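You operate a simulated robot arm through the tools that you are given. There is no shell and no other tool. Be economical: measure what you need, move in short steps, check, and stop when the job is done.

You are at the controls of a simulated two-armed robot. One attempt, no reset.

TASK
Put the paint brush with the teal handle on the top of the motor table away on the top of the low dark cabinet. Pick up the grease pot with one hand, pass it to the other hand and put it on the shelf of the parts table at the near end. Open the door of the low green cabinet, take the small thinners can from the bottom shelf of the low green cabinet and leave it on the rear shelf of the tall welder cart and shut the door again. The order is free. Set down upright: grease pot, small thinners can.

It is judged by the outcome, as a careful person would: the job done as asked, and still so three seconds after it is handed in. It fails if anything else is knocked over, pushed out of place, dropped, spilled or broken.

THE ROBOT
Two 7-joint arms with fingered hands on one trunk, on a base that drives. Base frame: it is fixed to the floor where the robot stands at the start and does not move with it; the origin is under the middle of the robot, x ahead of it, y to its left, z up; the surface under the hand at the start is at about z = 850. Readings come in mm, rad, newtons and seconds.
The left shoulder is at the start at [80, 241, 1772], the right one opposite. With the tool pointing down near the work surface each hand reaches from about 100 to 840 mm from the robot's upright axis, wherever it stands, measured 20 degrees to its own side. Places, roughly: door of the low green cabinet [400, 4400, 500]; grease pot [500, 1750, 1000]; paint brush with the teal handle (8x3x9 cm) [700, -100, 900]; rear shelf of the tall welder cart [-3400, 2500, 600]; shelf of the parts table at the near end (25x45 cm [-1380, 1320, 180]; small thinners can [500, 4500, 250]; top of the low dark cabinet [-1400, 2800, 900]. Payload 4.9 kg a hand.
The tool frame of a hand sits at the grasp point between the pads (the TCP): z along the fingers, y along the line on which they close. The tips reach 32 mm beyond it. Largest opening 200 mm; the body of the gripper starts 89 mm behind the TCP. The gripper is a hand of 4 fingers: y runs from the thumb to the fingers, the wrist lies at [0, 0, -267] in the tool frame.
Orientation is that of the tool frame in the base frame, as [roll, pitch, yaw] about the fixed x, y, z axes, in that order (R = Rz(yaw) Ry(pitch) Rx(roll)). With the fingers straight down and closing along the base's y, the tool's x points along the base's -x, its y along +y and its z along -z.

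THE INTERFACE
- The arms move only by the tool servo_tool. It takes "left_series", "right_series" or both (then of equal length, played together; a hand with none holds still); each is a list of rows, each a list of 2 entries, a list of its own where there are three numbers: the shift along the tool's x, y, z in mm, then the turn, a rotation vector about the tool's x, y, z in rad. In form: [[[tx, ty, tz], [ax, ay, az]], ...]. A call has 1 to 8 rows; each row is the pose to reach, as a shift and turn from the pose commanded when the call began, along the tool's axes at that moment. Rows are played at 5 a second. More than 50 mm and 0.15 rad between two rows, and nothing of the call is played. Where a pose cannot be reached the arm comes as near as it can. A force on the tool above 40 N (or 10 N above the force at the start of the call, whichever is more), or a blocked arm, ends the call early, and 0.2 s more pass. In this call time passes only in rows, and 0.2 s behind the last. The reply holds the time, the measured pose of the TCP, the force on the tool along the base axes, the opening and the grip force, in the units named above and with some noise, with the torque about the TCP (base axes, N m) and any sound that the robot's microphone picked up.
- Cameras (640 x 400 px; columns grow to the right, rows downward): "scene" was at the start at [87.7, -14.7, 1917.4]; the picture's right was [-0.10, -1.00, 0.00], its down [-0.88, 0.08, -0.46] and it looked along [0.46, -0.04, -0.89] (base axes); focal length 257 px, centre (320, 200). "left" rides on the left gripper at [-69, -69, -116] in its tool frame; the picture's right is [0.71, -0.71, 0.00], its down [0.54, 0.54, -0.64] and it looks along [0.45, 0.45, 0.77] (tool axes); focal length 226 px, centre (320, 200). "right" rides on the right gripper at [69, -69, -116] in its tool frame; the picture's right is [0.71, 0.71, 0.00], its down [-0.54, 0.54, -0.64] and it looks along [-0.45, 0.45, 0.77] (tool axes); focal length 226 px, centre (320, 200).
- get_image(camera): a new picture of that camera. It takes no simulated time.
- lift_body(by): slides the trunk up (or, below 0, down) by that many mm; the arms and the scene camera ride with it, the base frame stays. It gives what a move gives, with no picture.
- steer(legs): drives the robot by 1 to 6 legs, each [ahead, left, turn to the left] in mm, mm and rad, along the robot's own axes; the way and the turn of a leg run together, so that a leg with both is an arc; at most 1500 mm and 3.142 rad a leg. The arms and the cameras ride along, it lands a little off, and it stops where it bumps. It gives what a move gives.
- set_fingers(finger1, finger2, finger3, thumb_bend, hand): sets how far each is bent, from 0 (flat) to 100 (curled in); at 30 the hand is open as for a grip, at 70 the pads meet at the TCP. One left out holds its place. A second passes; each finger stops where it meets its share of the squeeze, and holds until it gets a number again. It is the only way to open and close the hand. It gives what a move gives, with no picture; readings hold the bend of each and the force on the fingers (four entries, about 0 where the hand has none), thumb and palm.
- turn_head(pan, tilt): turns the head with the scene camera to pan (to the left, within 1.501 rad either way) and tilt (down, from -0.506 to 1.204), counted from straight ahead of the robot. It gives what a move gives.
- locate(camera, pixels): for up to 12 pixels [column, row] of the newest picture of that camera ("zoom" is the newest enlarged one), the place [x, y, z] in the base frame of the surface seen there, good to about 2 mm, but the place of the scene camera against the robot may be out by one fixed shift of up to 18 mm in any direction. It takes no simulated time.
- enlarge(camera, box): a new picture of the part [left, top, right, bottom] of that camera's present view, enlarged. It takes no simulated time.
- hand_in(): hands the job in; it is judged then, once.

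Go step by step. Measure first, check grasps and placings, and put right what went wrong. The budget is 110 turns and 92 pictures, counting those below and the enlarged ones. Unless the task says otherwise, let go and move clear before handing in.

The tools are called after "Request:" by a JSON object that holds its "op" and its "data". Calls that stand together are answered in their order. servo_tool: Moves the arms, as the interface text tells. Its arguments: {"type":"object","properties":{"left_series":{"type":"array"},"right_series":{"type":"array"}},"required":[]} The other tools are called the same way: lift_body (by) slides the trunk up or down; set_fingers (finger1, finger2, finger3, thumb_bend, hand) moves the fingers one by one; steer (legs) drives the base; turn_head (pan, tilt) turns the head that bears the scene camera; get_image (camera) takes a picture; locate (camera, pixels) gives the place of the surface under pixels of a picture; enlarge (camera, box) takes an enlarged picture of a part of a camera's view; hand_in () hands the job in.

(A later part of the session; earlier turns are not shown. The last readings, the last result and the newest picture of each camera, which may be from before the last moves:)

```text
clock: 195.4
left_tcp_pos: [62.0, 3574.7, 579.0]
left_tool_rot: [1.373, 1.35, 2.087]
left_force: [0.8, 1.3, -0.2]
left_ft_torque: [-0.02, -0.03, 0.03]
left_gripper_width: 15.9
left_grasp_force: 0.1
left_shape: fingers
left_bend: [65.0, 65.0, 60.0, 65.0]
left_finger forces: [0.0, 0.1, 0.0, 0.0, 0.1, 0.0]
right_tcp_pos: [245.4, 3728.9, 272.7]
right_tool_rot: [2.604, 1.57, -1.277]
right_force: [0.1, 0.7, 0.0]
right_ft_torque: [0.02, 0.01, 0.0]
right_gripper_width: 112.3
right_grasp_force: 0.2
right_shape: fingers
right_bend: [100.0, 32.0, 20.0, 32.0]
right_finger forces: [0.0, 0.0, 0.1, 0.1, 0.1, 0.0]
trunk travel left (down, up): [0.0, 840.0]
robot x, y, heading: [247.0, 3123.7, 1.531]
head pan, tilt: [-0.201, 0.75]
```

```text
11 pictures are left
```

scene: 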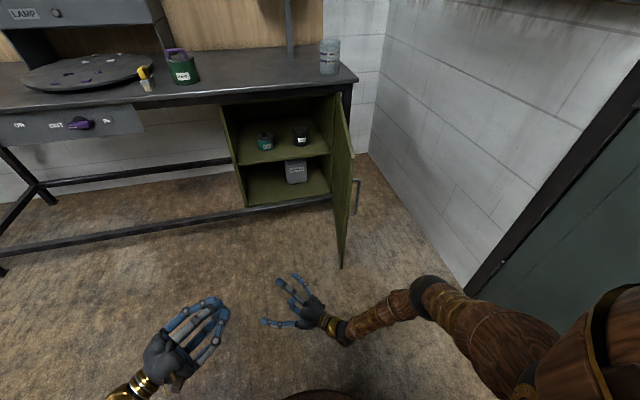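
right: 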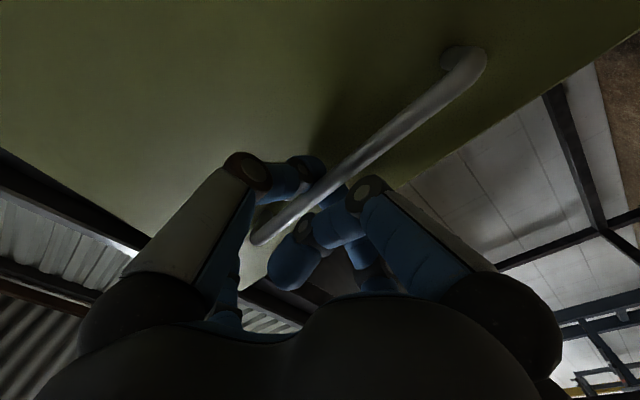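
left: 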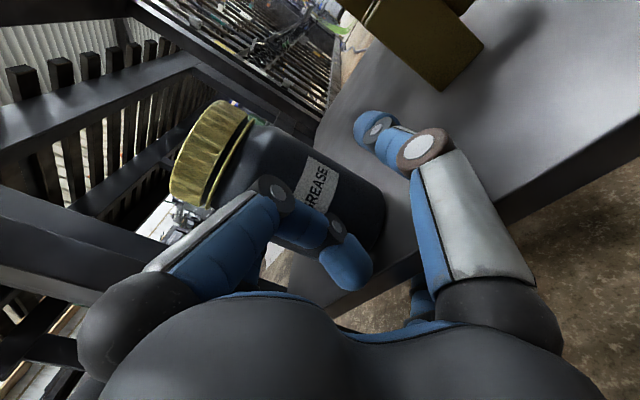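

The right hand now points inward, but standing that far left would put my body into the bench. I'll use a gentler 21° inward angle with the arm extended further, tuck the left hand back, then drive to a pre-entry pose in front of the can.

Request:
{"op": "servo_tool", "data": {"left_series": [[[-5, -18, -16], [0, 0, 0]], [[-10, -36, -32], [0, 0, 0]], [[-14, -55, -49], [0, 0, 0]], [[-19, -73, -65], [0, 0, 0]]], "right_series": [[[0, -41, -12], [0.125, 0, 0]], [[0, -83, -25], [0.25, 0, 0]], [[0, -124, -37], [0.375, 0, 0]], [[0, -166, -50], [0.5, 0, 0]]]}}

Request:
{"op": "steer", "data": {"legs": [[0, 300, 0], [0, 0, -0.331], [590, 125, 0]]}}

Request:
{"op": "get_image", "data": {"camera": "right"}}

```text
clock: 196.4
left_tcp_pos: [60.9, 3474.3, 578.7]
left_tool_rot: [1.376, 1.35, 2.087]
left_force: [-0.3, -0.9, 0.8]
left_ft_torque: [-0.02, -0.03, 0.0]
left_gripper_width: 15.5
left_grasp_force: 0.0
left_shape: fingers
left_bend: [65.0, 65.0, 60.0, 65.0]
left_finger forces: [0.0, 0.1, 0.0, 0.1, 0.0, 0.1]
right_tcp_pos: [396.1, 3813.7, 271.1]
right_tool_rot: [2.291, 1.568, -2.097]
right_force: [0.0, -0.4, -0.8]
right_ft_torque: [0.01, 0.02, 0.03]
right_gripper_width: 112.3
right_grasp_force: 0.1
right_shape: fingers
right_bend: [100.0, 32.0, 20.0, 32.0]
right_finger forces: [0.1, 0.0, 0.0, 0.0, 0.1, 0.0]
trunk travel left (down, up): [0.0, 840.0]
robot x, y, heading: [248.8, 3120.8, 1.531]
head pan, tilt: [-0.201, 0.75]
```

```text
clock: 202.5
left_tcp_pos: [-17.6, 4118.5, 576.9]
left_tool_rot: [1.377, 1.352, 1.76]
left_force: [-0.1, 0.2, 0.4]
left_ft_torque: [-0.01, -0.02, -0.02]
left_gripper_width: 15.5
left_grasp_force: 0.0
left_shape: fingers
left_bend: [65.0, 65.0, 60.0, 65.0]
left_finger forces: [0.0, 0.0, 0.0, 0.0, 0.0, 0.1]
right_tcp_pos: [410.9, 4331.8, 272.9]
right_tool_rot: [2.768, 1.569, -1.943]
right_force: [0.1, -1.7, 0.2]
right_ft_torque: [-0.01, -0.03, -0.03]
right_gripper_width: 112.6
right_grasp_force: 0.0
right_shape: fingers
right_bend: [100.0, 32.0, 20.0, 32.0]
right_finger forces: [0.0, 0.1, 0.1, 0.0, 0.1, 0.0]
trunk travel left (down, up): [0.0, 840.0]
robot x, y, heading: [42.8, 3721.9, 1.204]
head pan, tilt: [-0.201, 0.75]
```

```text
10 pictures are left
```

right: 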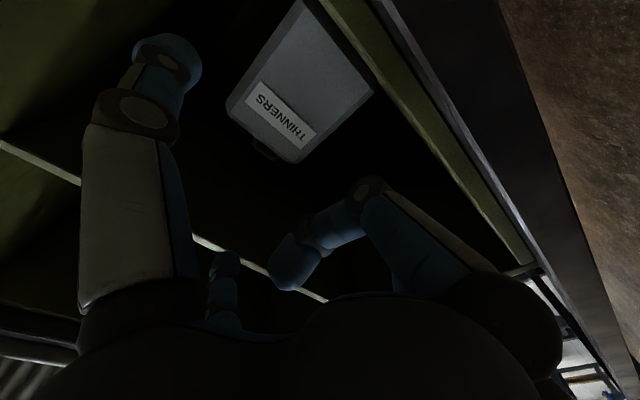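

The can fills (230 to 370, 0 to 160) in the right view with the label facing me. I'll locate its faces and the surroundings.

Request:
{"op": "locate", "data": {"camera": "right", "pixels": [[300, 70], [238, 105], [290, 152], [305, 10], [365, 92], [330, 60], [268, 130], [335, 130], [268, 55], [390, 110], [70, 180]]}}

```text
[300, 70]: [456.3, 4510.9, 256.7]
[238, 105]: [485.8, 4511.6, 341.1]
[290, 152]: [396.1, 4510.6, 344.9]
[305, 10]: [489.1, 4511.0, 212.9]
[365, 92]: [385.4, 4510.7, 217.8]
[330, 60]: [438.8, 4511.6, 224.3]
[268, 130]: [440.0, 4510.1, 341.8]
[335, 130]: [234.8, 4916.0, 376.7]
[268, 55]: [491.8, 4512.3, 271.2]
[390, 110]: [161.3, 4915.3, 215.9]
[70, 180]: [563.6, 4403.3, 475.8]
```

The can's front face is flat at y=4511, x 383 to 495, z 200 to 350, and my hand points straight at it. I'll drive most of the way in and extend the rest with the arm.

Request:
{"op": "steer", "data": {"legs": [[132, 20, 0]]}}

Request:
{"op": "get_image", "data": {"camera": "right"}}

```text
clock: 203.8
left_tcp_pos: [11.4, 4249.1, 577.1]
left_tool_rot: [1.378, 1.35, 1.762]
left_force: [-0.3, 0.2, -0.3]
left_ft_torque: [0.0, -0.02, -0.01]
left_gripper_width: 15.3
left_grasp_force: 0.0
left_shape: fingers
left_bend: [65.0, 65.0, 60.0, 65.0]
left_finger forces: [0.0, 0.0, 0.0, 0.1, 0.0, 0.1]
right_tcp_pos: [438.4, 4461.6, 270.8]
right_tool_rot: [2.747, 1.568, -1.969]
right_force: [-1.0, 0.5, 0.3]
right_ft_torque: [0.03, 0.01, 0.0]
right_gripper_width: 112.2
right_grasp_force: 0.0
right_shape: fingers
right_bend: [100.0, 32.0, 20.0, 32.0]
right_finger forces: [0.1, 0.0, 0.1, 0.0, 0.0, 0.0]
trunk travel left (down, up): [0.0, 840.0]
robot x, y, heading: [71.1, 3853.4, 1.199]
head pan, tilt: [-0.201, 0.75]
```

```text
9 pictures are left
```

right: 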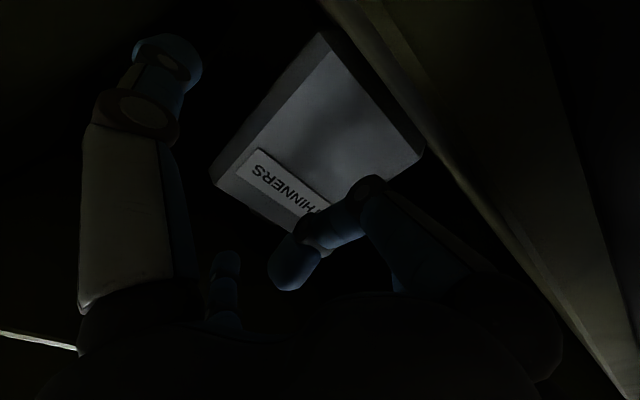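

The can is centred ahead. I'll advance 62 mm with the arm in small steps, then close.

Request:
{"op": "servo_tool", "data": {"right_series": [[[0, -1, 20], [0, 0, 0]], [[0, -1, 40], [0, 0, 0]], [[0, -1, 54], [0, 0, 0]], [[0, -1, 62], [0, 0, 0]]]}}

Request:
{"op": "set_fingers", "data": {"hand": "right", "finger2": 75, "thumb_bend": 75}}

```text
clock: 204.5
left_tcp_pos: [14.7, 4247.3, 578.4]
left_tool_rot: [1.377, 1.351, 1.755]
left_force: [0.2, 0.2, -0.5]
left_ft_torque: [0.02, 0.0, -0.05]
left_gripper_width: 15.3
left_grasp_force: 0.1
left_shape: fingers
left_bend: [65.0, 65.0, 60.0, 65.0]
left_finger forces: [0.0, 0.0, 0.0, 0.1, 0.0, 0.0]
right_tcp_pos: [440.7, 4499.4, 267.9]
right_tool_rot: [2.953, 1.565, -1.765]
right_force: [-3.9, -8.8, 14.0]
right_ft_torque: [-2.36, -0.72, -1.16]
right_gripper_width: 112.7
right_grasp_force: 0.1
right_shape: fingers
right_bend: [100.0, 32.0, 20.0, 32.0]
right_finger forces: [0.0, 0.1, 0.0, 0.0, 0.0, 0.0]
trunk travel left (down, up): [0.0, 840.0]
robot x, y, heading: [75.2, 3853.0, 1.194]
head pan, tilt: [-0.201, 0.75]
stopped in row 3 (right hand): the force on the tool passed its limit at 80 N (the readings are from after the stop); the commanded pose is now the measured one
```

```text
clock: 205.5
left_tcp_pos: [13.7, 4247.9, 578.0]
left_tool_rot: [1.375, 1.352, 1.752]
left_force: [0.1, -1.1, -0.5]
left_ft_torque: [-0.02, 0.03, 0.01]
left_gripper_width: 15.6
left_grasp_force: 0.0
left_shape: fingers
left_bend: [65.0, 65.0, 60.0, 65.0]
left_finger forces: [0.1, 0.0, 0.1, 0.1, 0.0, 0.1]
right_tcp_pos: [443.2, 4499.3, 268.4]
right_tool_rot: [2.996, 1.565, -1.727]
right_force: [8.9, -5.9, 5.4]
right_ft_torque: [-1.03, -0.77, -0.07]
right_gripper_width: 85.3
right_grasp_force: 15.0
right_shape: fingers
right_bend: [100.0, 42.0, 20.0, 53.0]
right_finger forces: [0.0, 12.8, 0.0, 0.1, 16.9, 0.0]
trunk travel left (down, up): [0.0, 840.0]
robot x, y, heading: [75.6, 3849.4, 1.199]
head pan, tilt: [-0.201, 0.75]
```

The hand met resistance (80 N peak, probably the palm on the sill) at y≈4499, but thumb and finger2 now grip the can at about 15 N. I'll lift slightly with the trunk and check.

Request:
{"op": "lift_body", "data": {"by": 20}}

Request:
{"op": "get_image", "data": {"camera": "right"}}

```text
clock: 206.2
left_tcp_pos: [13.1, 4248.8, 598.1]
left_tool_rot: [1.378, 1.349, 1.756]
left_force: [0.1, 0.3, 0.1]
left_ft_torque: [-0.01, 0.01, -0.01]
left_gripper_width: 15.6
left_grasp_force: 0.0
left_shape: fingers
left_bend: [65.0, 65.0, 60.0, 65.0]
left_finger forces: [0.0, 0.0, 0.1, 0.1, 0.0, 0.0]
right_tcp_pos: [440.7, 4499.0, 286.7]
right_tool_rot: [2.822, 1.562, -1.897]
right_force: [-1.1, 0.4, -8.7]
right_ft_torque: [-0.38, 0.15, 0.1]
right_gripper_width: 83.8
right_grasp_force: 14.5
right_shape: fingers
right_bend: [100.0, 41.0, 20.0, 54.0]
right_finger forces: [0.0, 14.8, 0.1, 0.0, 14.0, 0.0]
trunk travel left (down, up): [-20.0, 820.0]
robot x, y, heading: [72.2, 3854.7, 1.194]
head pan, tilt: [-0.201, 0.75]
```

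```text
8 pictures are left
```

right: 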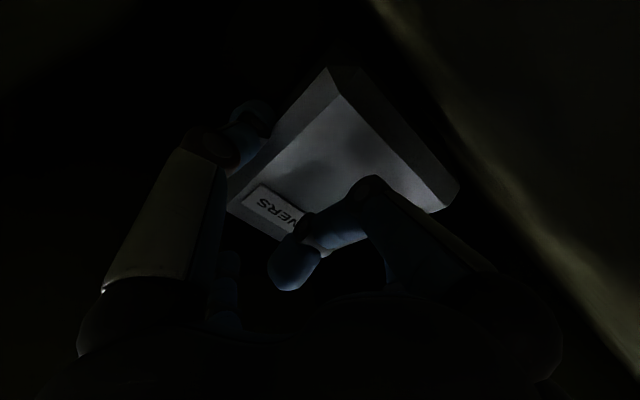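

The can is lifted clear (8.7 N weight, 14.5 N grip each side). I'll raise a bit more, back straight out of the cabinet, then raise the trunk.

Request:
{"op": "lift_body", "data": {"by": 22}}

Request:
{"op": "steer", "data": {"legs": [[-139, -55, 0], [-251, -100, 0]]}}

Request:
{"op": "lift_body", "data": {"by": 400}}

Request:
{"op": "get_image", "data": {"camera": "scene"}}

```text
clock: 206.9
left_tcp_pos: [13.1, 4248.4, 619.7]
left_tool_rot: [1.378, 1.35, 1.756]
left_force: [-0.6, 1.1, 0.8]
left_ft_torque: [0.0, 0.02, -0.07]
left_gripper_width: 15.4
left_grasp_force: 0.0
left_shape: fingers
left_bend: [65.0, 65.0, 60.0, 65.0]
left_finger forces: [0.1, 0.1, 0.1, 0.0, 0.0, 0.0]
right_tcp_pos: [441.6, 4501.1, 307.9]
right_tool_rot: [2.868, 1.561, -1.853]
right_force: [0.1, -0.7, -8.6]
right_ft_torque: [-0.67, -0.01, 0.03]
right_gripper_width: 85.5
right_grasp_force: 16.7
right_shape: fingers
right_bend: [100.0, 41.0, 20.0, 54.0]
right_finger forces: [5.3, 14.5, 0.1, 0.0, 14.6, 0.0]
trunk travel left (down, up): [-42.0, 798.0]
robot x, y, heading: [74.6, 3849.0, 1.193]
head pan, tilt: [-0.201, 0.75]
```

```text
clock: 209.8
left_tcp_pos: [14.3, 3829.7, 619.5]
left_tool_rot: [1.38, 1.352, 1.758]
left_force: [-0.4, 0.1, 0.5]
left_ft_torque: [-0.02, 0.04, 0.03]
left_gripper_width: 15.6
left_grasp_force: 0.1
left_shape: fingers
left_bend: [65.0, 65.0, 60.0, 65.0]
left_finger forces: [0.1, 0.1, 0.0, 0.1, 0.1, 0.0]
right_tcp_pos: [441.6, 4082.2, 309.7]
right_tool_rot: [2.846, 1.564, -1.876]
right_force: [-0.5, 0.0, -10.3]
right_ft_torque: [-0.73, -0.17, 0.01]
right_gripper_width: 85.0
right_grasp_force: 17.1
right_shape: fingers
right_bend: [100.0, 41.0, 20.0, 54.0]
right_finger forces: [4.5, 15.2, 0.1, 0.0, 13.9, 0.1]
trunk travel left (down, up): [-42.0, 798.0]
robot x, y, heading: [69.5, 3433.3, 1.2]
head pan, tilt: [-0.201, 0.75]
```

```text
clock: 213.6
left_tcp_pos: [13.1, 3830.3, 1019.7]
left_tool_rot: [1.379, 1.353, 1.759]
left_force: [-0.4, -0.8, 0.1]
left_ft_torque: [0.0, 0.0, 0.01]
left_gripper_width: 15.5
left_grasp_force: 0.1
left_shape: fingers
left_bend: [65.0, 65.0, 60.0, 65.0]
left_finger forces: [0.0, 0.0, 0.0, 0.1, 0.1, 0.0]
right_tcp_pos: [441.2, 4082.6, 708.6]
right_tool_rot: [2.883, 1.561, -1.837]
right_force: [0.6, -0.5, -11.9]
right_ft_torque: [-0.7, -0.24, -0.01]
right_gripper_width: 85.0
right_grasp_force: 17.3
right_shape: fingers
right_bend: [100.0, 41.0, 20.0, 54.0]
right_finger forces: [4.7, 15.0, 0.0, 0.0, 13.9, 0.1]
trunk travel left (down, up): [-442.0, 398.0]
robot x, y, heading: [76.0, 3433.8, 1.2]
head pan, tilt: [-0.201, 0.75]
```

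```text
7 pictures are left
```

scene: 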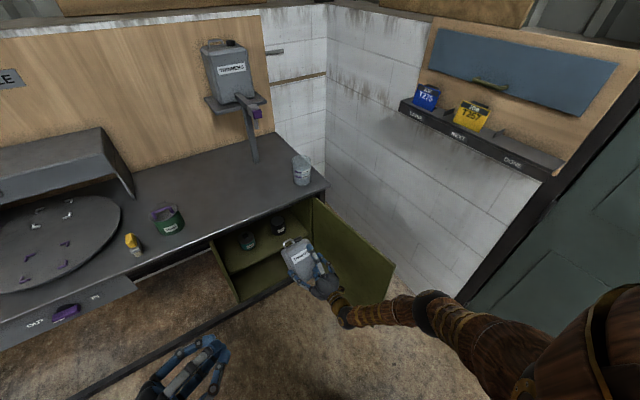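

The can is held upright outside the cabinet and the door stays wide open. I'll carry the can to the welder cart area along the y≈2000 corridor and look at the cart.

Request:
{"op": "lift_body", "data": {"by": 70}}

Request:
{"op": "steer", "data": {"legs": [[-747, -108, 0], [0, 0, 1.94], [0, 700, 0], [1400, 0, 0], [450, 0, 0]]}}

Request:
{"op": "turn_head", "data": {"pan": -0.15, "tilt": 0.45}}

Request:
{"op": "get_image", "data": {"camera": "scene"}}

```text
clock: 214.7
left_tcp_pos: [15.3, 3830.6, 1089.4]
left_tool_rot: [1.379, 1.351, 1.758]
left_force: [0.1, -0.3, -1.2]
left_ft_torque: [-0.02, 0.01, -0.01]
left_gripper_width: 15.6
left_grasp_force: 0.0
left_shape: fingers
left_bend: [65.0, 65.0, 60.0, 65.0]
left_finger forces: [0.1, 0.0, 0.0, 0.1, 0.1, 0.0]
right_tcp_pos: [441.0, 4083.0, 779.0]
right_tool_rot: [2.884, 1.56, -1.834]
right_force: [0.0, 0.5, -11.8]
right_ft_torque: [-0.72, -0.2, 0.03]
right_gripper_width: 85.2
right_grasp_force: 16.9
right_shape: fingers
right_bend: [100.0, 41.0, 20.0, 54.0]
right_finger forces: [4.6, 15.0, 0.1, 0.1, 13.9, 0.0]
trunk travel left (down, up): [-512.0, 328.0]
robot x, y, heading: [77.9, 3431.8, 1.201]
head pan, tilt: [-0.201, 0.75]
```

```text
clock: 235.9
left_tcp_pos: [-2265.0, 1730.0, 1089.4]
left_tool_rot: [1.377, 1.353, -2.567]
left_force: [-0.5, 0.4, -0.8]
left_ft_torque: [-0.01, 0.02, 0.0]
left_gripper_width: 15.5
left_grasp_force: 0.1
left_shape: fingers
left_bend: [65.0, 65.0, 60.0, 65.0]
left_finger forces: [0.0, 0.0, 0.0, 0.0, 0.0, 0.0]
right_tcp_pos: [-2659.7, 2029.4, 779.1]
right_tool_rot: [2.884, 1.562, 0.127]
right_force: [-0.1, 0.4, -11.1]
right_ft_torque: [0.45, -0.59, 0.01]
right_gripper_width: 84.9
right_grasp_force: 16.1
right_shape: fingers
right_bend: [100.0, 41.0, 20.0, 54.0]
right_finger forces: [4.8, 14.3, 0.1, 0.1, 13.5, 0.1]
trunk travel left (down, up): [-512.0, 328.0]
robot x, y, heading: [-1919.4, 1935.6, -3.125]
head pan, tilt: [-0.201, 0.75]
```

```text
clock: 236.7
left_tcp_pos: [-2266.4, 1728.9, 1089.3]
left_tool_rot: [1.381, 1.353, -2.564]
left_force: [-0.6, 0.0, 1.0]
left_ft_torque: [-0.01, 0.04, 0.02]
left_gripper_width: 15.5
left_grasp_force: 0.1
left_shape: fingers
left_bend: [65.0, 65.0, 60.0, 65.0]
left_finger forces: [0.0, 0.0, 0.0, 0.1, 0.0, 0.0]
right_tcp_pos: [-2661.1, 2029.5, 776.8]
right_tool_rot: [2.871, 1.56, 0.11]
right_force: [-0.3, -0.3, -11.6]
right_ft_torque: [0.43, -0.54, -0.02]
right_gripper_width: 85.1
right_grasp_force: 16.5
right_shape: fingers
right_bend: [100.0, 41.0, 20.0, 54.0]
right_finger forces: [4.9, 14.3, 0.0, 0.1, 13.7, 0.0]
trunk travel left (down, up): [-512.0, 328.0]
robot x, y, heading: [-1923.4, 1935.8, -3.124]
head pan, tilt: [-0.15, 0.45]
```

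```text
6 pictures are left
```

scene: 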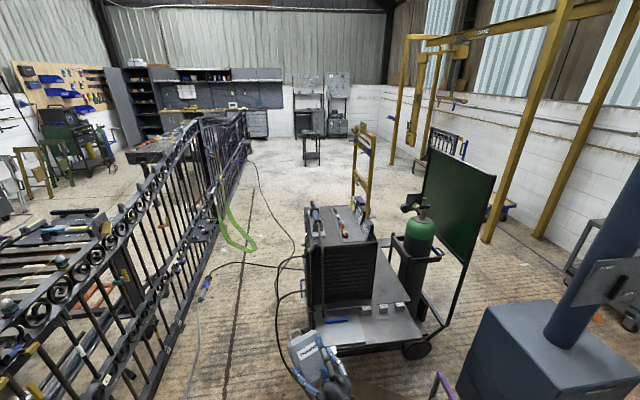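

The cart deck around the black welder is visible, with the free rear part around (380,325) by the gas bottle. I'll locate deck points.

Request:
{"op": "enlarge", "data": {"camera": "scene", "box": [280, 190, 470, 370]}}

Request:
{"op": "locate", "data": {"camera": "scene", "pixels": [[400, 325], [360, 330], [380, 320], [415, 335], [382, 308], [365, 312], [398, 308], [345, 345], [375, 290], [378, 345], [400, 290], [330, 320]]}}

```text
2.22 times, centred on (375, 280) of scene
```

zoom: 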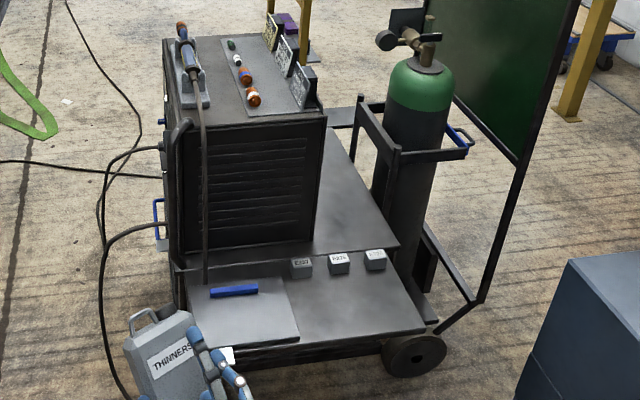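

```text
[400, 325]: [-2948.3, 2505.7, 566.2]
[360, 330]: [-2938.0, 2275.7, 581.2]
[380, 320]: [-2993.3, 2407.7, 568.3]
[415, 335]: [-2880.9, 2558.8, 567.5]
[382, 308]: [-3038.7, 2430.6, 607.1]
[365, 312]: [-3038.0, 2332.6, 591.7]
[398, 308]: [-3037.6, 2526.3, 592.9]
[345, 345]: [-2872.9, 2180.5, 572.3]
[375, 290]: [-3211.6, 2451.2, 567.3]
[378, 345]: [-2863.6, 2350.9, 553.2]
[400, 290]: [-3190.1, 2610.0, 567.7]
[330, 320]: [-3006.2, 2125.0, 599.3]
```

The deck is at true z≈560. The target's rough place (-3400,2500) suggests the part beside and behind the welder, so I'll probe its extents.

Request:
{"op": "locate", "data": {"camera": "zoom", "pixels": [[318, 235], [390, 240], [335, 190], [375, 200], [332, 150], [355, 160], [345, 118], [323, 120], [165, 45], [300, 110], [380, 140], [415, 300]]}}

Request:
{"op": "locate", "data": {"camera": "zoom", "pixels": [[250, 30], [355, 105], [400, 155], [405, 230], [430, 315], [398, 250], [190, 262], [410, 200], [300, 300], [182, 275], [400, 320], [320, 90]]}}

```text
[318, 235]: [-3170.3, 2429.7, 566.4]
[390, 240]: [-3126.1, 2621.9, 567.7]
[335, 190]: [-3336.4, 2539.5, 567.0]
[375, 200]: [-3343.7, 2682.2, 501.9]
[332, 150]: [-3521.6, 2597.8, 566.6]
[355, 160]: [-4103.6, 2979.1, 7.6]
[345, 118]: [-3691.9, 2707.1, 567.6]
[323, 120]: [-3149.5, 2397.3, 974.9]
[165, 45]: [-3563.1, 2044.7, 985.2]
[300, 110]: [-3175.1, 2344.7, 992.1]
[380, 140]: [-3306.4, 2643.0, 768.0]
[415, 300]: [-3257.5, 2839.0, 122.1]
```

```text
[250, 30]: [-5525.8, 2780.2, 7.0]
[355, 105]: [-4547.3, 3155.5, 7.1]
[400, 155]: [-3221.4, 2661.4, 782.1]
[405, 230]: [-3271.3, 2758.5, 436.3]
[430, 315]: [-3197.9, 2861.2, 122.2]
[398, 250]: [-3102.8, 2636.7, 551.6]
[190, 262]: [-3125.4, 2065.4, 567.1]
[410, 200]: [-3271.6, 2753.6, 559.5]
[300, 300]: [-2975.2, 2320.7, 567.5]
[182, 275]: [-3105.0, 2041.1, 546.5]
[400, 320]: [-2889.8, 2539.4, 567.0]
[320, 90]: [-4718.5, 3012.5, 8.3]
```

The rear shelf is the deck strip y 2400 to 2630, x -3700 to -3100, beside the welder. Its centre (-3400,2515) matches the given place. Before driving closer I'll check the pole at (442,385) and other nearby obstacles.

Request:
{"op": "locate", "data": {"camera": "scene", "pixels": [[438, 385], [448, 390], [432, 395], [417, 350], [470, 370], [340, 355], [303, 335], [310, 375], [300, 345], [318, 352], [325, 383]]}}

```text
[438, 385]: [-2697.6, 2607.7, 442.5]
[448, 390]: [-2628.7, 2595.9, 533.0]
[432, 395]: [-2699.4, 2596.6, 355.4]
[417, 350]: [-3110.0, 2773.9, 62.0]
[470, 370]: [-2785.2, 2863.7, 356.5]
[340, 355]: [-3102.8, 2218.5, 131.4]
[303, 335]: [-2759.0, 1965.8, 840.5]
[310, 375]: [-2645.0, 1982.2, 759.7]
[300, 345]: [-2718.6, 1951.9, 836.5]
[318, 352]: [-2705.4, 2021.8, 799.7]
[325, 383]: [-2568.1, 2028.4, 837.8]
```

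A small pole stands near (-2690,2600), up to z≈540, and my route keeps clear of it. I'll turn so the hand points along -x, raise and extend the right arm while lowering the trunk, keeping the can near z≈720.

Request:
{"op": "steer", "data": {"legs": [[0, 0, -0.38], [196, -159, 0]]}}

Request:
{"op": "servo_tool", "data": {"right_series": [[[-40, 0, 0], [0, 0, 0]], [[-80, 0, 0], [0, 0, 0]], [[-120, 0, 0], [0, 0, 0]], [[-160, 0, 0], [0, 0, 0]], [[-200, 0, 0], [0, 0, 0]], [[-240, 0, 0], [0, 0, 0]], [[-280, 0, 0], [0, 0, 0]], [[-310, 0, 0], [0, 0, 0]]]}}

Request:
{"op": "servo_tool", "data": {"right_series": [[[0, 0, 40], [0, 0, 0]], [[0, 0, 80], [0, 0, 0]], [[0, 0, 120], [0, 0, 0]], [[0, 0, 160], [0, 0, 0]], [[0, 0, 190], [0, 0, 0]], [[0, 0, 215], [0, 0, 0]]]}}

Request:
{"op": "lift_body", "data": {"by": -330}}

```text
clock: 239.7
left_tcp_pos: [-2442.0, 2085.0, 1089.2]
left_tool_rot: [1.375, 1.35, -2.944]
left_force: [-0.3, -0.3, -0.3]
left_ft_torque: [0.0, -0.01, -0.01]
left_gripper_width: 15.5
left_grasp_force: 0.1
left_shape: fingers
left_bend: [65.0, 65.0, 60.0, 65.0]
left_finger forces: [0.1, 0.1, 0.1, 0.0, 0.1, 0.0]
right_tcp_pos: [-2699.9, 2510.2, 778.2]
right_tool_rot: [2.924, 1.561, -0.212]
right_force: [0.3, -0.8, -11.6]
right_ft_torque: [0.18, -0.68, 0.01]
right_gripper_width: 85.1
right_grasp_force: 16.9
right_shape: fingers
right_bend: [100.0, 41.0, 20.0, 54.0]
right_finger forces: [4.8, 14.5, 0.0, 0.0, 13.9, 0.0]
trunk travel left (down, up): [-512.0, 328.0]
robot x, y, heading: [-2046.9, 2148.4, 2.785]
head pan, tilt: [-0.15, 0.45]
```

```text
clock: 241.5
left_tcp_pos: [-2443.0, 2087.3, 1089.2]
left_tool_rot: [1.379, 1.351, -2.94]
left_force: [-0.2, 1.1, -0.3]
left_ft_torque: [0.01, 0.03, 0.0]
left_gripper_width: 15.4
left_grasp_force: 0.0
left_shape: fingers
left_bend: [65.0, 65.0, 60.0, 65.0]
left_finger forces: [0.0, 0.0, 0.0, 0.0, 0.1, 0.0]
right_tcp_pos: [-2701.3, 2510.3, 1089.7]
right_tool_rot: [2.87, 1.559, -0.266]
right_force: [-0.4, 0.1, -11.4]
right_ft_torque: [0.21, -0.72, 0.0]
right_gripper_width: 85.6
right_grasp_force: 17.3
right_shape: fingers
right_bend: [100.0, 41.0, 20.0, 54.0]
right_finger forces: [4.8, 14.8, 0.0, 0.0, 15.1, 0.1]
trunk travel left (down, up): [-512.0, 328.0]
robot x, y, heading: [-2044.5, 2150.7, 2.778]
head pan, tilt: [-0.15, 0.45]
```

```text
clock: 242.9
left_tcp_pos: [-2443.3, 2087.2, 1088.8]
left_tool_rot: [1.378, 1.352, -2.943]
left_force: [0.0, -0.1, -0.5]
left_ft_torque: [0.0, 0.04, -0.05]
left_gripper_width: 15.6
left_grasp_force: 0.1
left_shape: fingers
left_bend: [65.0, 65.0, 60.0, 65.0]
left_finger forces: [0.0, 0.0, 0.0, 0.0, 0.0, 0.0]
right_tcp_pos: [-2916.8, 2509.7, 1083.5]
right_tool_rot: [3.008, 1.558, -0.127]
right_force: [-0.1, 0.0, -11.6]
right_ft_torque: [0.21, -0.71, 0.0]
right_gripper_width: 85.3
right_grasp_force: 17.3
right_shape: fingers
right_bend: [100.0, 41.0, 20.0, 54.0]
right_finger forces: [5.0, 14.6, 0.0, 0.0, 14.9, 0.0]
trunk travel left (down, up): [-512.0, 328.0]
robot x, y, heading: [-2048.9, 2153.8, 2.778]
head pan, tilt: [-0.15, 0.45]
```

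```text
clock: 246.1
left_tcp_pos: [-2442.9, 2086.7, 758.9]
left_tool_rot: [1.38, 1.351, -2.941]
left_force: [-0.3, -0.9, 0.1]
left_ft_torque: [0.05, 0.01, -0.01]
left_gripper_width: 15.6
left_grasp_force: 0.1
left_shape: fingers
left_bend: [65.0, 65.0, 60.0, 65.0]
left_finger forces: [0.0, 0.0, 0.1, 0.0, 0.1, 0.0]
right_tcp_pos: [-2918.2, 2509.9, 755.5]
right_tool_rot: [2.86, 1.561, -0.275]
right_force: [-0.2, -0.4, -12.2]
right_ft_torque: [0.2, -0.74, 0.01]
right_gripper_width: 85.1
right_grasp_force: 16.7
right_shape: fingers
right_bend: [100.0, 41.0, 20.0, 54.0]
right_finger forces: [4.8, 14.7, 0.0, 0.0, 15.0, 0.0]
trunk travel left (down, up): [-182.0, 658.0]
robot x, y, heading: [-2045.8, 2153.2, 2.777]
head pan, tilt: [-0.15, 0.45]
```

The can hovers at (-2918,2510), z≈755. I'll drive 467 mm in -x so it is over the rear strip, then check with the right camera.

Request:
{"op": "steer", "data": {"legs": [[436, 167, 0]]}}

Request:
{"op": "get_image", "data": {"camera": "right"}}

```text
clock: 247.8
left_tcp_pos: [-2635.3, 2088.4, 759.3]
left_tool_rot: [1.384, 1.351, -2.937]
left_force: [0.5, 0.8, 0.3]
left_ft_torque: [0.02, -0.01, 0.0]
left_gripper_width: 15.5
left_grasp_force: 0.0
left_shape: fingers
left_bend: [65.0, 65.0, 60.0, 65.0]
left_finger forces: [0.1, 0.1, 0.1, 0.0, 0.1, 0.0]
right_tcp_pos: [-3106.1, 2507.4, 754.2]
right_tool_rot: [2.654, 1.56, -0.468]
right_force: [31.3, -4.1, -0.8]
right_ft_torque: [0.06, 0.08, 3.38]
right_gripper_width: 70.4
right_grasp_force: 15.7
right_shape: fingers
right_bend: [100.0, 40.0, 20.0, 60.0]
right_finger forces: [0.0, 31.7, 0.0, 0.0, 0.1, 0.0]
trunk travel left (down, up): [-182.0, 658.0]
robot x, y, heading: [-2239.2, 2149.7, 2.774]
head pan, tilt: [-0.15, 0.45]
stopped in leg 1: the force on the tool passed its limit at 140 N (the readings are from after the stop); the commanded pose is now the measured one
```

```text
4 pictures are left
```

right: 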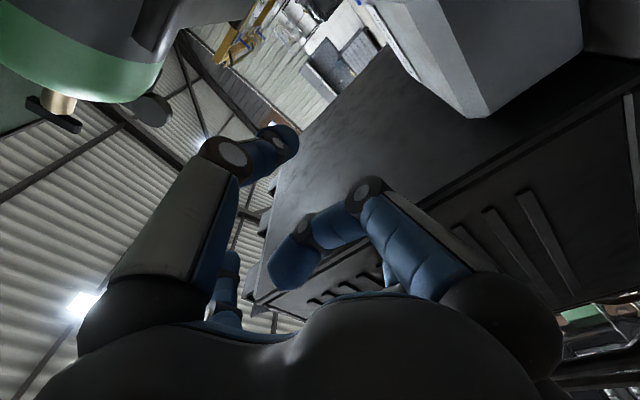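

A collision stopped the drive (140 N) and the can no longer looks gripped: a pale box shows at (470,50). I'll locate what's around before moving.

Request:
{"op": "locate", "data": {"camera": "right", "pixels": [[475, 110], [400, 30], [430, 60], [540, 60], [580, 40], [500, 100], [340, 150], [300, 260], [400, 100], [540, 220], [60, 60], [280, 190]]}}

Request:
{"op": "get_image", "data": {"camera": "scene"}}

```text
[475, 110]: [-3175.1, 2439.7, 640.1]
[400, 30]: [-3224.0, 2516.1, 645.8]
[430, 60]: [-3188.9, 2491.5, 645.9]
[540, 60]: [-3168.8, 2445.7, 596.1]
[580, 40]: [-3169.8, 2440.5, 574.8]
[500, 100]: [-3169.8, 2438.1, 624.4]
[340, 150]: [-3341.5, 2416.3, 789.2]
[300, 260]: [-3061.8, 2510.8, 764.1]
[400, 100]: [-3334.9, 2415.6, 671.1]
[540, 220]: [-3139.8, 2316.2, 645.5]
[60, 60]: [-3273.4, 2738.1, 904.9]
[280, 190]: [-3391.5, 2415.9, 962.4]
```

```text
3 pictures are left
```

scene: 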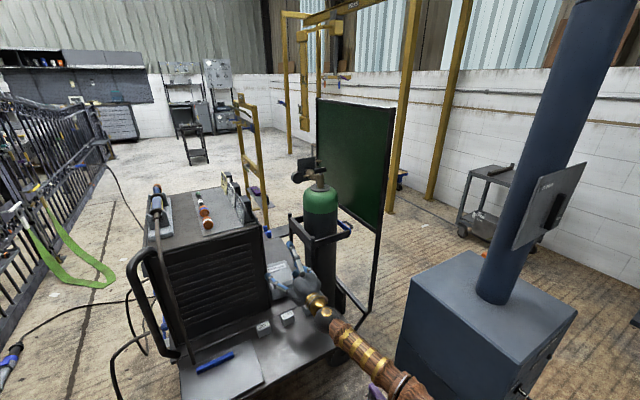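

The can has dropped onto the rear strip and appears to lie down, with its upper face at z≈646. I'll map it with more located points; locating costs no pictures.

Request:
{"op": "locate", "data": {"camera": "right", "pixels": [[365, 5], [420, 5], [480, 5], [540, 5], [575, 5], [450, 85], [520, 30], [470, 40], [440, 100], [560, 55], [390, 15], [620, 10]]}}

Request:
{"op": "locate", "data": {"camera": "scene", "pixels": [[275, 270], [285, 268], [280, 280], [275, 290], [285, 290], [290, 275], [270, 280], [278, 258], [268, 298], [295, 285], [300, 262], [283, 300]]}}

```text
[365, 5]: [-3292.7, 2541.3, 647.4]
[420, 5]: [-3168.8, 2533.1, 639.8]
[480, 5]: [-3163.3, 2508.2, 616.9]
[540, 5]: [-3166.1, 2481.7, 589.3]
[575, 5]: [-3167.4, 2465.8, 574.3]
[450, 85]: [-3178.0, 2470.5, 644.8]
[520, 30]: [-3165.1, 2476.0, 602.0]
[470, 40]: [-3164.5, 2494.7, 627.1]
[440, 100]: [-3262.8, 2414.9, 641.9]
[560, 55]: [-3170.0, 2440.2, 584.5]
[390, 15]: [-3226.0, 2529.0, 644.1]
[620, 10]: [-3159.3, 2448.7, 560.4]
```

```text
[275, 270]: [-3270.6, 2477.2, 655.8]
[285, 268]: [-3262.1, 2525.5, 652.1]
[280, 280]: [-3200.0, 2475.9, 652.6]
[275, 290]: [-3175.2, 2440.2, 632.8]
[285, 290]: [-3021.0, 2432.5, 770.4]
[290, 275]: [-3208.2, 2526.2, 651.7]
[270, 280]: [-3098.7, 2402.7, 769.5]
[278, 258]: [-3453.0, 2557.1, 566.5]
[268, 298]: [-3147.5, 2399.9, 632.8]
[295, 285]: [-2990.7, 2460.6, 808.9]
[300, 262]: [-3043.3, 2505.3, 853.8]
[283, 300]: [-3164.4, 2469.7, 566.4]
```

The can lies on the rear strip, bottom toward me (x -3167 to -3317, y 2438 to 2553), too close to the welder side for a direct grasp. My plan is to turn the hand vertical, nudge the can away from the welder, grip it from above, then rotate it upright. First I'll back off, rise and rotate.

Request:
{"op": "steer", "data": {"legs": [[-75, -28, 0]]}}

Request:
{"op": "servo_tool", "data": {"right_series": [[[-40, 0, 0], [0, 0, 0]], [[-80, 0, 0], [0, 0, 0]], [[-120, 0, 0], [0, 0, 0]], [[-150, 0, 0], [0, 0, 0]]]}}

Request:
{"op": "servo_tool", "data": {"right_series": [[[0, 0, 0], [0, 0.143, 0]], [[0, 0, 0], [0, 0.286, 0]], [[0, 0, 0], [0, 0.429, 0]], [[0, 0, 0], [0, 0.572, 0]], [[0, 0, 0], [0, 0.715, 0]], [[0, 0, 0], [0, 0.858, 0]], [[0, 0, 0], [0, 1.0, 0]], [[0, 0, 0], [0, 1.143, 0]]]}}

Request:
{"op": "servo_tool", "data": {"right_series": [[[0, 0, 0], [0, 0.143, 0]], [[0, 0, 0], [0, 0.286, 0]], [[0, 0, 0], [0, 0.417, 0]]]}}

Request:
{"op": "set_fingers", "data": {"hand": "right", "finger1": 66, "finger2": 66, "finger3": 66, "thumb_bend": 66}}

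```text
clock: 248.8
left_tcp_pos: [-2554.5, 2086.8, 761.6]
left_tool_rot: [1.38, 1.351, -2.938]
left_force: [0.3, 0.3, 0.1]
left_ft_torque: [-0.01, 0.02, 0.0]
left_gripper_width: 15.6
left_grasp_force: 0.1
left_shape: fingers
left_bend: [65.0, 65.0, 60.0, 65.0]
left_finger forces: [0.0, 0.0, 0.0, 0.0, 0.0, 0.0]
right_tcp_pos: [-3026.3, 2508.2, 754.2]
right_tool_rot: [2.727, 1.56, -0.399]
right_force: [-0.4, -0.6, 1.1]
right_ft_torque: [0.02, -0.04, 0.01]
right_gripper_width: 70.5
right_grasp_force: 0.1
right_shape: fingers
right_bend: [100.0, 49.0, 20.0, 60.0]
right_finger forces: [0.0, 0.0, 0.0, 0.1, 0.0, 0.1]
trunk travel left (down, up): [-182.0, 658.0]
robot x, y, heading: [-2163.7, 2151.1, 2.785]
head pan, tilt: [-0.15, 0.45]
```

```text
clock: 249.8
left_tcp_pos: [-2554.8, 2086.6, 759.6]
left_tool_rot: [1.382, 1.352, -2.937]
left_force: [0.8, 0.1, 0.5]
left_ft_torque: [0.0, -0.05, 0.01]
left_gripper_width: 15.5
left_grasp_force: 0.0
left_shape: fingers
left_bend: [65.0, 65.0, 60.0, 65.0]
left_finger forces: [0.0, 0.0, 0.0, 0.0, 0.0, 0.1]
right_tcp_pos: [-3028.5, 2509.8, 905.2]
right_tool_rot: [2.814, 1.56, -0.315]
right_force: [0.2, 1.4, 0.3]
right_ft_torque: [-0.01, 0.02, 0.03]
right_gripper_width: 70.3
right_grasp_force: 0.1
right_shape: fingers
right_bend: [100.0, 49.0, 20.0, 60.0]
right_finger forces: [0.1, 0.0, 0.0, 0.0, 0.0, 0.0]
trunk travel left (down, up): [-182.0, 658.0]
robot x, y, heading: [-2158.8, 2150.3, 2.782]
head pan, tilt: [-0.15, 0.45]
```

```text
clock: 251.7
left_tcp_pos: [-2556.0, 2085.6, 759.2]
left_tool_rot: [1.377, 1.354, -2.941]
left_force: [-0.1, 0.0, -1.4]
left_ft_torque: [0.0, 0.03, 0.01]
left_gripper_width: 15.7
left_grasp_force: 0.0
left_shape: fingers
left_bend: [65.0, 65.0, 60.0, 65.0]
left_finger forces: [0.1, 0.1, 0.1, 0.0, 0.1, 0.0]
right_tcp_pos: [-3030.7, 2507.3, 903.2]
right_tool_rot: [3.137, 0.413, 0.011]
right_force: [-0.4, -0.5, -0.4]
right_ft_torque: [-0.01, -0.03, -0.03]
right_gripper_width: 70.2
right_grasp_force: 0.0
right_shape: fingers
right_bend: [100.0, 49.0, 20.0, 60.0]
right_finger forces: [0.0, 0.1, 0.0, 0.0, 0.1, 0.0]
trunk travel left (down, up): [-182.0, 658.0]
robot x, y, heading: [-2160.3, 2153.6, 2.782]
head pan, tilt: [-0.15, 0.45]
```

```text
clock: 252.4
left_tcp_pos: [-2555.4, 2086.5, 759.4]
left_tool_rot: [1.384, 1.351, -2.933]
left_force: [0.0, 0.8, 1.0]
left_ft_torque: [0.0, 0.01, -0.01]
left_gripper_width: 15.3
left_grasp_force: 0.0
left_shape: fingers
left_bend: [65.0, 65.0, 60.0, 65.0]
left_finger forces: [0.0, 0.0, 0.1, 0.0, 0.0, 0.0]
right_tcp_pos: [-3009.2, 2508.2, 906.9]
right_tool_rot: [3.136, -0.001, 0.016]
right_force: [0.0, -1.3, 0.3]
right_ft_torque: [0.08, -0.04, 0.03]
right_gripper_width: 70.2
right_grasp_force: 0.1
right_shape: fingers
right_bend: [100.0, 49.0, 20.0, 60.0]
right_finger forces: [0.0, 0.0, 0.0, 0.1, 0.0, 0.0]
right hand out of reach, approached as far as the arm can: row 3
trunk travel left (down, up): [-182.0, 658.0]
robot x, y, heading: [-2162.6, 2153.7, 2.781]
head pan, tilt: [-0.15, 0.45]
```

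```text
clock: 253.4
left_tcp_pos: [-2556.4, 2085.8, 759.5]
left_tool_rot: [1.381, 1.351, -2.938]
left_force: [0.6, -0.2, -0.2]
left_ft_torque: [-0.03, 0.0, -0.02]
left_gripper_width: 15.6
left_grasp_force: 0.0
left_shape: fingers
left_bend: [65.0, 65.0, 60.0, 65.0]
left_finger forces: [0.0, 0.2, 0.1, 0.0, 0.0, 0.0]
right_tcp_pos: [-3008.3, 2507.7, 906.5]
right_tool_rot: [3.138, -0.001, 0.013]
right_force: [0.3, 0.0, 0.7]
right_ft_torque: [0.0, 0.01, 0.01]
right_gripper_width: 12.0
right_grasp_force: 0.1
right_shape: fingers
right_bend: [66.0, 66.0, 66.0, 66.0]
right_finger forces: [0.0, 0.0, 0.0, 0.0, 0.1, 0.0]
trunk travel left (down, up): [-182.0, 658.0]
robot x, y, heading: [-2163.3, 2152.1, 2.785]
head pan, tilt: [-0.15, 0.45]
```

The hand is vertical with the fingers closed. I'll pull the arm in a bit, drive over the can, lower the trunk, then press down on the can gently.

Request:
{"op": "servo_tool", "data": {"right_series": [[[40, 0, 0], [0, 0, 0]], [[80, 0, 0], [0, 0, 0]], [[115, 0, 0], [0, 0, 0]]]}}

Request:
{"op": "steer", "data": {"legs": [[325, 113, 0]]}}

Request:
{"op": "lift_body", "data": {"by": -180}}

Request:
{"op": "servo_tool", "data": {"right_series": [[[0, 0, 20], [0, 0, 0]], [[0, 0, 35], [0, 0, 0]], [[0, 0, 42], [0, 0, 0]], [[0, 0, 48], [0, 0, 0]], [[0, 0, 54], [0, 0, 0]], [[0, 0, 60], [0, 0, 0]], [[0, 0, 66], [0, 0, 0]], [[0, 0, 72], [0, 0, 0]]]}}

```text
clock: 254.2
left_tcp_pos: [-2554.5, 2087.9, 760.5]
left_tool_rot: [1.389, 1.349, -2.932]
left_force: [0.9, 0.5, 0.7]
left_ft_torque: [-0.04, 0.01, -0.04]
left_gripper_width: 15.6
left_grasp_force: 0.0
left_shape: fingers
left_bend: [65.0, 65.0, 60.0, 65.0]
left_finger forces: [0.1, 0.1, 0.1, 0.0, 0.1, 0.0]
right_tcp_pos: [-2890.5, 2513.0, 906.8]
right_tool_rot: [3.134, 0.0, 0.011]
right_force: [0.0, 1.0, -0.7]
right_ft_torque: [-0.01, 0.03, 0.0]
right_gripper_width: 12.1
right_grasp_force: 0.0
right_shape: fingers
right_bend: [66.0, 66.0, 66.0, 66.0]
right_finger forces: [0.0, 0.1, 0.0, 0.0, 0.0, 0.0]
trunk travel left (down, up): [-182.0, 658.0]
robot x, y, heading: [-2160.0, 2152.8, 2.785]
head pan, tilt: [-0.15, 0.45]
```

```text
clock: 256.5
left_tcp_pos: [-2899.8, 2096.2, 759.6]
left_tool_rot: [1.382, 1.353, -2.938]
left_force: [0.1, -0.2, -0.2]
left_ft_torque: [0.03, -0.02, -0.03]
left_gripper_width: 15.5
left_grasp_force: 0.2
left_shape: fingers
left_bend: [65.0, 65.0, 60.0, 65.0]
left_finger forces: [0.1, 0.1, 0.0, 0.0, 0.0, 0.0]
right_tcp_pos: [-3236.2, 2520.3, 905.9]
right_tool_rot: [3.14, 0.001, 0.013]
right_force: [0.0, 0.0, -1.3]
right_ft_torque: [-0.02, -0.03, 0.02]
right_gripper_width: 12.3
right_grasp_force: 0.0
right_shape: fingers
right_bend: [66.0, 66.0, 66.0, 66.0]
right_finger forces: [0.0, 0.0, 0.0, 0.0, 0.1, 0.1]
trunk travel left (down, up): [-182.0, 658.0]
robot x, y, heading: [-2504.3, 2160.5, 2.783]
head pan, tilt: [-0.15, 0.45]
```

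```text
clock: 258.0
left_tcp_pos: [-2901.3, 2096.3, 618.9]
left_tool_rot: [1.332, 1.346, -2.984]
left_force: [-1.5, -8.3, 17.1]
left_ft_torque: [-1.05, -0.04, -0.11]
left_gripper_width: 15.8
left_grasp_force: 9.1
left_shape: fingers
left_bend: [64.0, 65.0, 70.0, 65.0]
left_finger forces: [0.0, 0.0, 18.6, 0.0, 0.1, 0.0]
right_tcp_pos: [-3236.1, 2519.7, 761.9]
right_tool_rot: [3.138, -0.001, 0.014]
right_force: [-0.5, -1.0, -0.9]
right_ft_torque: [-0.03, 0.02, -0.04]
right_gripper_width: 12.1
right_grasp_force: 0.2
right_shape: fingers
right_bend: [66.0, 66.0, 66.0, 66.0]
right_finger forces: [0.0, 0.0, 0.0, 0.0, 0.0, 0.0]
trunk travel left (down, up): [-36.0, 804.0]
robot x, y, heading: [-2503.9, 2159.8, 2.784]
head pan, tilt: [-0.15, 0.45]
stopped: the force on the tool passed its limit at 41 N (the readings are from after the stop); the commanded pose is now the measured one
```

```text
clock: 259.8
left_tcp_pos: [-2900.1, 2095.7, 617.8]
left_tool_rot: [1.342, 1.346, -2.978]
left_force: [-7.3, -15.2, 24.4]
left_ft_torque: [-1.63, 0.13, -0.31]
left_gripper_width: 17.2
left_grasp_force: 14.0
left_shape: fingers
left_bend: [64.0, 65.0, 70.0, 65.0]
left_finger forces: [0.0, 0.1, 28.9, 0.0, 0.1, 0.0]
right_tcp_pos: [-3236.2, 2518.3, 687.7]
right_tool_rot: [3.139, 0.001, 0.014]
right_force: [0.0, -0.3, -1.1]
right_ft_torque: [-0.02, 0.01, 0.0]
right_gripper_width: 12.0
right_grasp_force: 0.0
right_shape: fingers
right_bend: [66.0, 66.0, 66.0, 66.0]
right_finger forces: [0.1, 0.0, 0.1, 0.0, 0.0, 0.0]
trunk travel left (down, up): [-36.0, 804.0]
robot x, y, heading: [-2507.4, 2159.3, 2.776]
head pan, tilt: [-0.15, 0.45]
```

My left fist came down on the near tray (29 N), so I'll raise the left hand at once, then continue the right hand's gentle descent.

Request:
{"op": "servo_tool", "data": {"left_series": [[[-40, 0, 0], [0, 0, 0]], [[-80, 0, 0], [0, 0, 0]], [[-120, 0, 0], [0, 0, 0]], [[-160, 0, 0], [0, 0, 0]], [[-200, 0, 0], [0, 0, 0]]]}}

Request:
{"op": "servo_tool", "data": {"right_series": [[[0, 0, 5], [0, 0, 0]], [[0, 0, 10], [0, 0, 0]], [[0, 0, 15], [0, 0, 0]], [[0, 0, 19], [0, 0, 0]], [[0, 0, 23], [0, 0, 0]], [[0, 0, 27], [0, 0, 0]]]}}

Request:
{"op": "get_image", "data": {"camera": "right"}}

```text
clock: 261.0
left_tcp_pos: [-2881.6, 2076.7, 757.4]
left_tool_rot: [1.336, 1.346, -2.984]
left_force: [-0.2, -0.5, -0.2]
left_ft_torque: [0.0, 0.01, 0.0]
left_gripper_width: 15.6
left_grasp_force: 0.0
left_shape: fingers
left_bend: [65.0, 65.0, 60.0, 65.0]
left_finger forces: [0.1, 0.0, 0.0, 0.0, 0.1, 0.1]
left hand out of reach, approached as far as the arm can: row 4, 5
right_tcp_pos: [-3235.6, 2518.2, 688.4]
right_tool_rot: [3.139, -0.002, 0.011]
right_force: [0.0, -0.4, 0.4]
right_ft_torque: [0.02, -0.02, -0.03]
right_gripper_width: 12.2
right_grasp_force: 0.2
right_shape: fingers
right_bend: [66.0, 66.0, 66.0, 66.0]
right_finger forces: [0.1, 0.0, 0.0, 0.1, 0.0, 0.1]
trunk travel left (down, up): [-36.0, 804.0]
robot x, y, heading: [-2504.0, 2162.0, 2.78]
head pan, tilt: [-0.15, 0.45]
```

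```text
clock: 261.9
left_tcp_pos: [-2881.0, 2075.9, 758.2]
left_tool_rot: [1.33, 1.345, -2.991]
left_force: [-1.1, -0.4, 0.4]
left_ft_torque: [0.02, -0.01, -0.03]
left_gripper_width: 16.1
left_grasp_force: 0.0
left_shape: fingers
left_bend: [65.0, 65.0, 60.0, 65.0]
left_finger forces: [0.1, 0.1, 0.1, 0.1, 0.1, 0.0]
right_tcp_pos: [-3239.4, 2520.2, 682.0]
right_tool_rot: [3.141, 0.011, 0.013]
right_force: [4.7, -1.8, 20.5]
right_ft_torque: [-0.05, -0.24, -0.01]
right_gripper_width: 11.1
right_grasp_force: 10.2
right_shape: fingers
right_bend: [66.0, 66.0, 66.0, 66.0]
right_finger forces: [7.4, 6.2, 1.9, 0.0, 5.4, 0.0]
trunk travel left (down, up): [-36.0, 804.0]
robot x, y, heading: [-2504.0, 2158.5, 2.778]
head pan, tilt: [-0.15, 0.45]
stopped in row 4 (right hand): the force on the tool passed its limit at 44 N (the readings are from after the stop); the commanded pose is now the measured one
```

```text
2 pictures are left
```

right: 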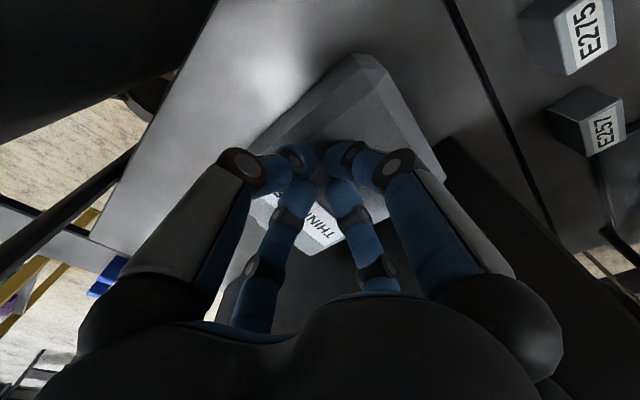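

Contact with the can's upper (label) face is confirmed at 20 N, and the label at (325,230) shows its top points away from me. I'll try dragging it 40 mm in +y, away from the welder.

Request:
{"op": "servo_tool", "data": {"right_series": [[[0, -6, 1], [0, 0, 0]], [[0, -12, 1], [0, 0, 0]], [[0, -18, 1], [0, 0, 0]], [[0, -24, 1], [0, 0, 0]], [[0, -30, 1], [0, 0, 0]], [[0, -36, 1], [0, 0, 0]], [[0, -42, 1], [0, 0, 0]]]}}

Request:
{"op": "servo_tool", "data": {"right_series": [[[0, 0, -30], [0, 0, 0]], [[0, 0, -70], [0, 0, 0]]]}}

Request:
{"op": "set_fingers", "data": {"hand": "right", "finger1": 100, "finger2": 36, "finger3": 20, "thumb_bend": 36}}

Request:
{"op": "get_image", "data": {"camera": "right"}}

```text
clock: 263.0
left_tcp_pos: [-2880.6, 2075.5, 757.3]
left_tool_rot: [1.33, 1.343, -2.988]
left_force: [-0.9, 0.4, 1.1]
left_ft_torque: [-0.03, -0.02, -0.03]
left_gripper_width: 15.9
left_grasp_force: 0.0
left_shape: fingers
left_bend: [65.0, 65.0, 60.0, 65.0]
left_finger forces: [0.0, 0.0, 0.0, 0.1, 0.1, 0.0]
right_tcp_pos: [-3240.1, 2542.2, 681.7]
right_tool_rot: [3.137, 0.016, 0.015]
right_force: [2.8, -4.6, 22.2]
right_ft_torque: [-0.35, -0.28, -0.01]
right_gripper_width: 11.8
right_grasp_force: 10.6
right_shape: fingers
right_bend: [66.0, 66.0, 66.0, 66.0]
right_finger forces: [9.8, 10.8, 1.5, 0.1, 0.0, 0.0]
trunk travel left (down, up): [-36.0, 804.0]
robot x, y, heading: [-2506.0, 2160.6, 2.775]
head pan, tilt: [-0.15, 0.45]
stopped in row 5 (right hand): the force on the tool passed its limit at 41 N (the readings are from after the stop); the commanded pose is now the measured one
```

```text
clock: 263.6
left_tcp_pos: [-2881.2, 2076.6, 756.7]
left_tool_rot: [1.335, 1.345, -2.986]
left_force: [0.5, -0.4, -1.1]
left_ft_torque: [0.01, -0.03, 0.0]
left_gripper_width: 16.1
left_grasp_force: 0.1
left_shape: fingers
left_bend: [65.0, 65.0, 60.0, 65.0]
left_finger forces: [0.0, 0.0, 0.0, 0.0, 0.1, 0.1]
right_tcp_pos: [-3237.5, 2544.1, 746.1]
right_tool_rot: [3.138, 0.009, 0.017]
right_force: [-0.2, -0.8, 0.2]
right_ft_torque: [0.01, -0.03, -0.04]
right_gripper_width: 11.7
right_grasp_force: 0.1
right_shape: fingers
right_bend: [66.0, 66.0, 66.0, 66.0]
right_finger forces: [0.1, 0.0, 0.0, 0.0, 0.0, 0.0]
trunk travel left (down, up): [-36.0, 804.0]
robot x, y, heading: [-2502.3, 2160.2, 2.781]
head pan, tilt: [-0.15, 0.45]
```

```text
clock: 264.6
left_tcp_pos: [-2881.7, 2075.0, 756.8]
left_tool_rot: [1.333, 1.346, -2.986]
left_force: [0.0, 1.1, -0.5]
left_ft_torque: [0.04, -0.04, -0.05]
left_gripper_width: 15.7
left_grasp_force: 0.0
left_shape: fingers
left_bend: [65.0, 65.0, 60.0, 65.0]
left_finger forces: [0.0, 0.1, 0.0, 0.0, 0.0, 0.0]
right_tcp_pos: [-3237.9, 2544.8, 745.0]
right_tool_rot: [3.139, 0.011, 0.014]
right_force: [-0.2, 0.0, -1.0]
right_ft_torque: [-0.04, -0.01, 0.01]
right_gripper_width: 106.3
right_grasp_force: 0.1
right_shape: fingers
right_bend: [100.0, 36.0, 20.0, 36.0]
right_finger forces: [0.1, 0.1, 0.0, 0.0, 0.0, 0.0]
trunk travel left (down, up): [-36.0, 804.0]
robot x, y, heading: [-2502.9, 2161.1, 2.779]
head pan, tilt: [-0.15, 0.45]
```

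```text
1 pictures are left
```

right: 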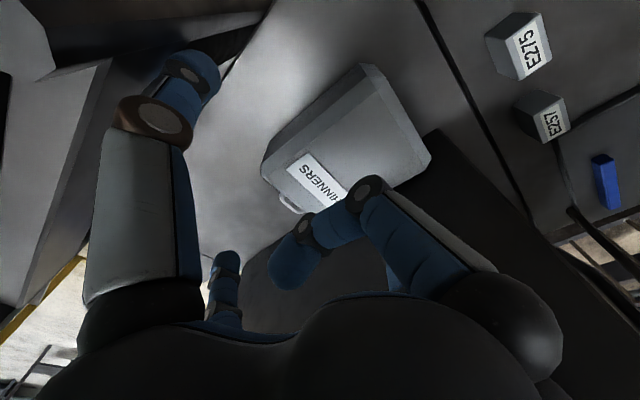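

The whole can is visible now. I'll locate its corners and the welder and strip edges.

Request:
{"op": "locate", "data": {"camera": "right", "pixels": [[372, 85], [420, 160], [275, 165], [360, 125], [300, 150], [335, 100], [372, 68], [265, 172], [428, 160], [290, 200], [450, 190], [230, 120]]}}

```text
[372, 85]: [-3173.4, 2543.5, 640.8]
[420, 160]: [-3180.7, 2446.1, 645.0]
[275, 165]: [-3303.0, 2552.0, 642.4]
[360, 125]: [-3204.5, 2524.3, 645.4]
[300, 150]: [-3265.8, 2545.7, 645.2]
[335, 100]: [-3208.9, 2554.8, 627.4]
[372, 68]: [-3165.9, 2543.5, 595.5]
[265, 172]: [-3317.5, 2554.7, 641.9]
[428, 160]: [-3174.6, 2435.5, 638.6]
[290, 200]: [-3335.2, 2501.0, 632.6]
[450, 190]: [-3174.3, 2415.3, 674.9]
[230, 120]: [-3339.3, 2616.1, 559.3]
```

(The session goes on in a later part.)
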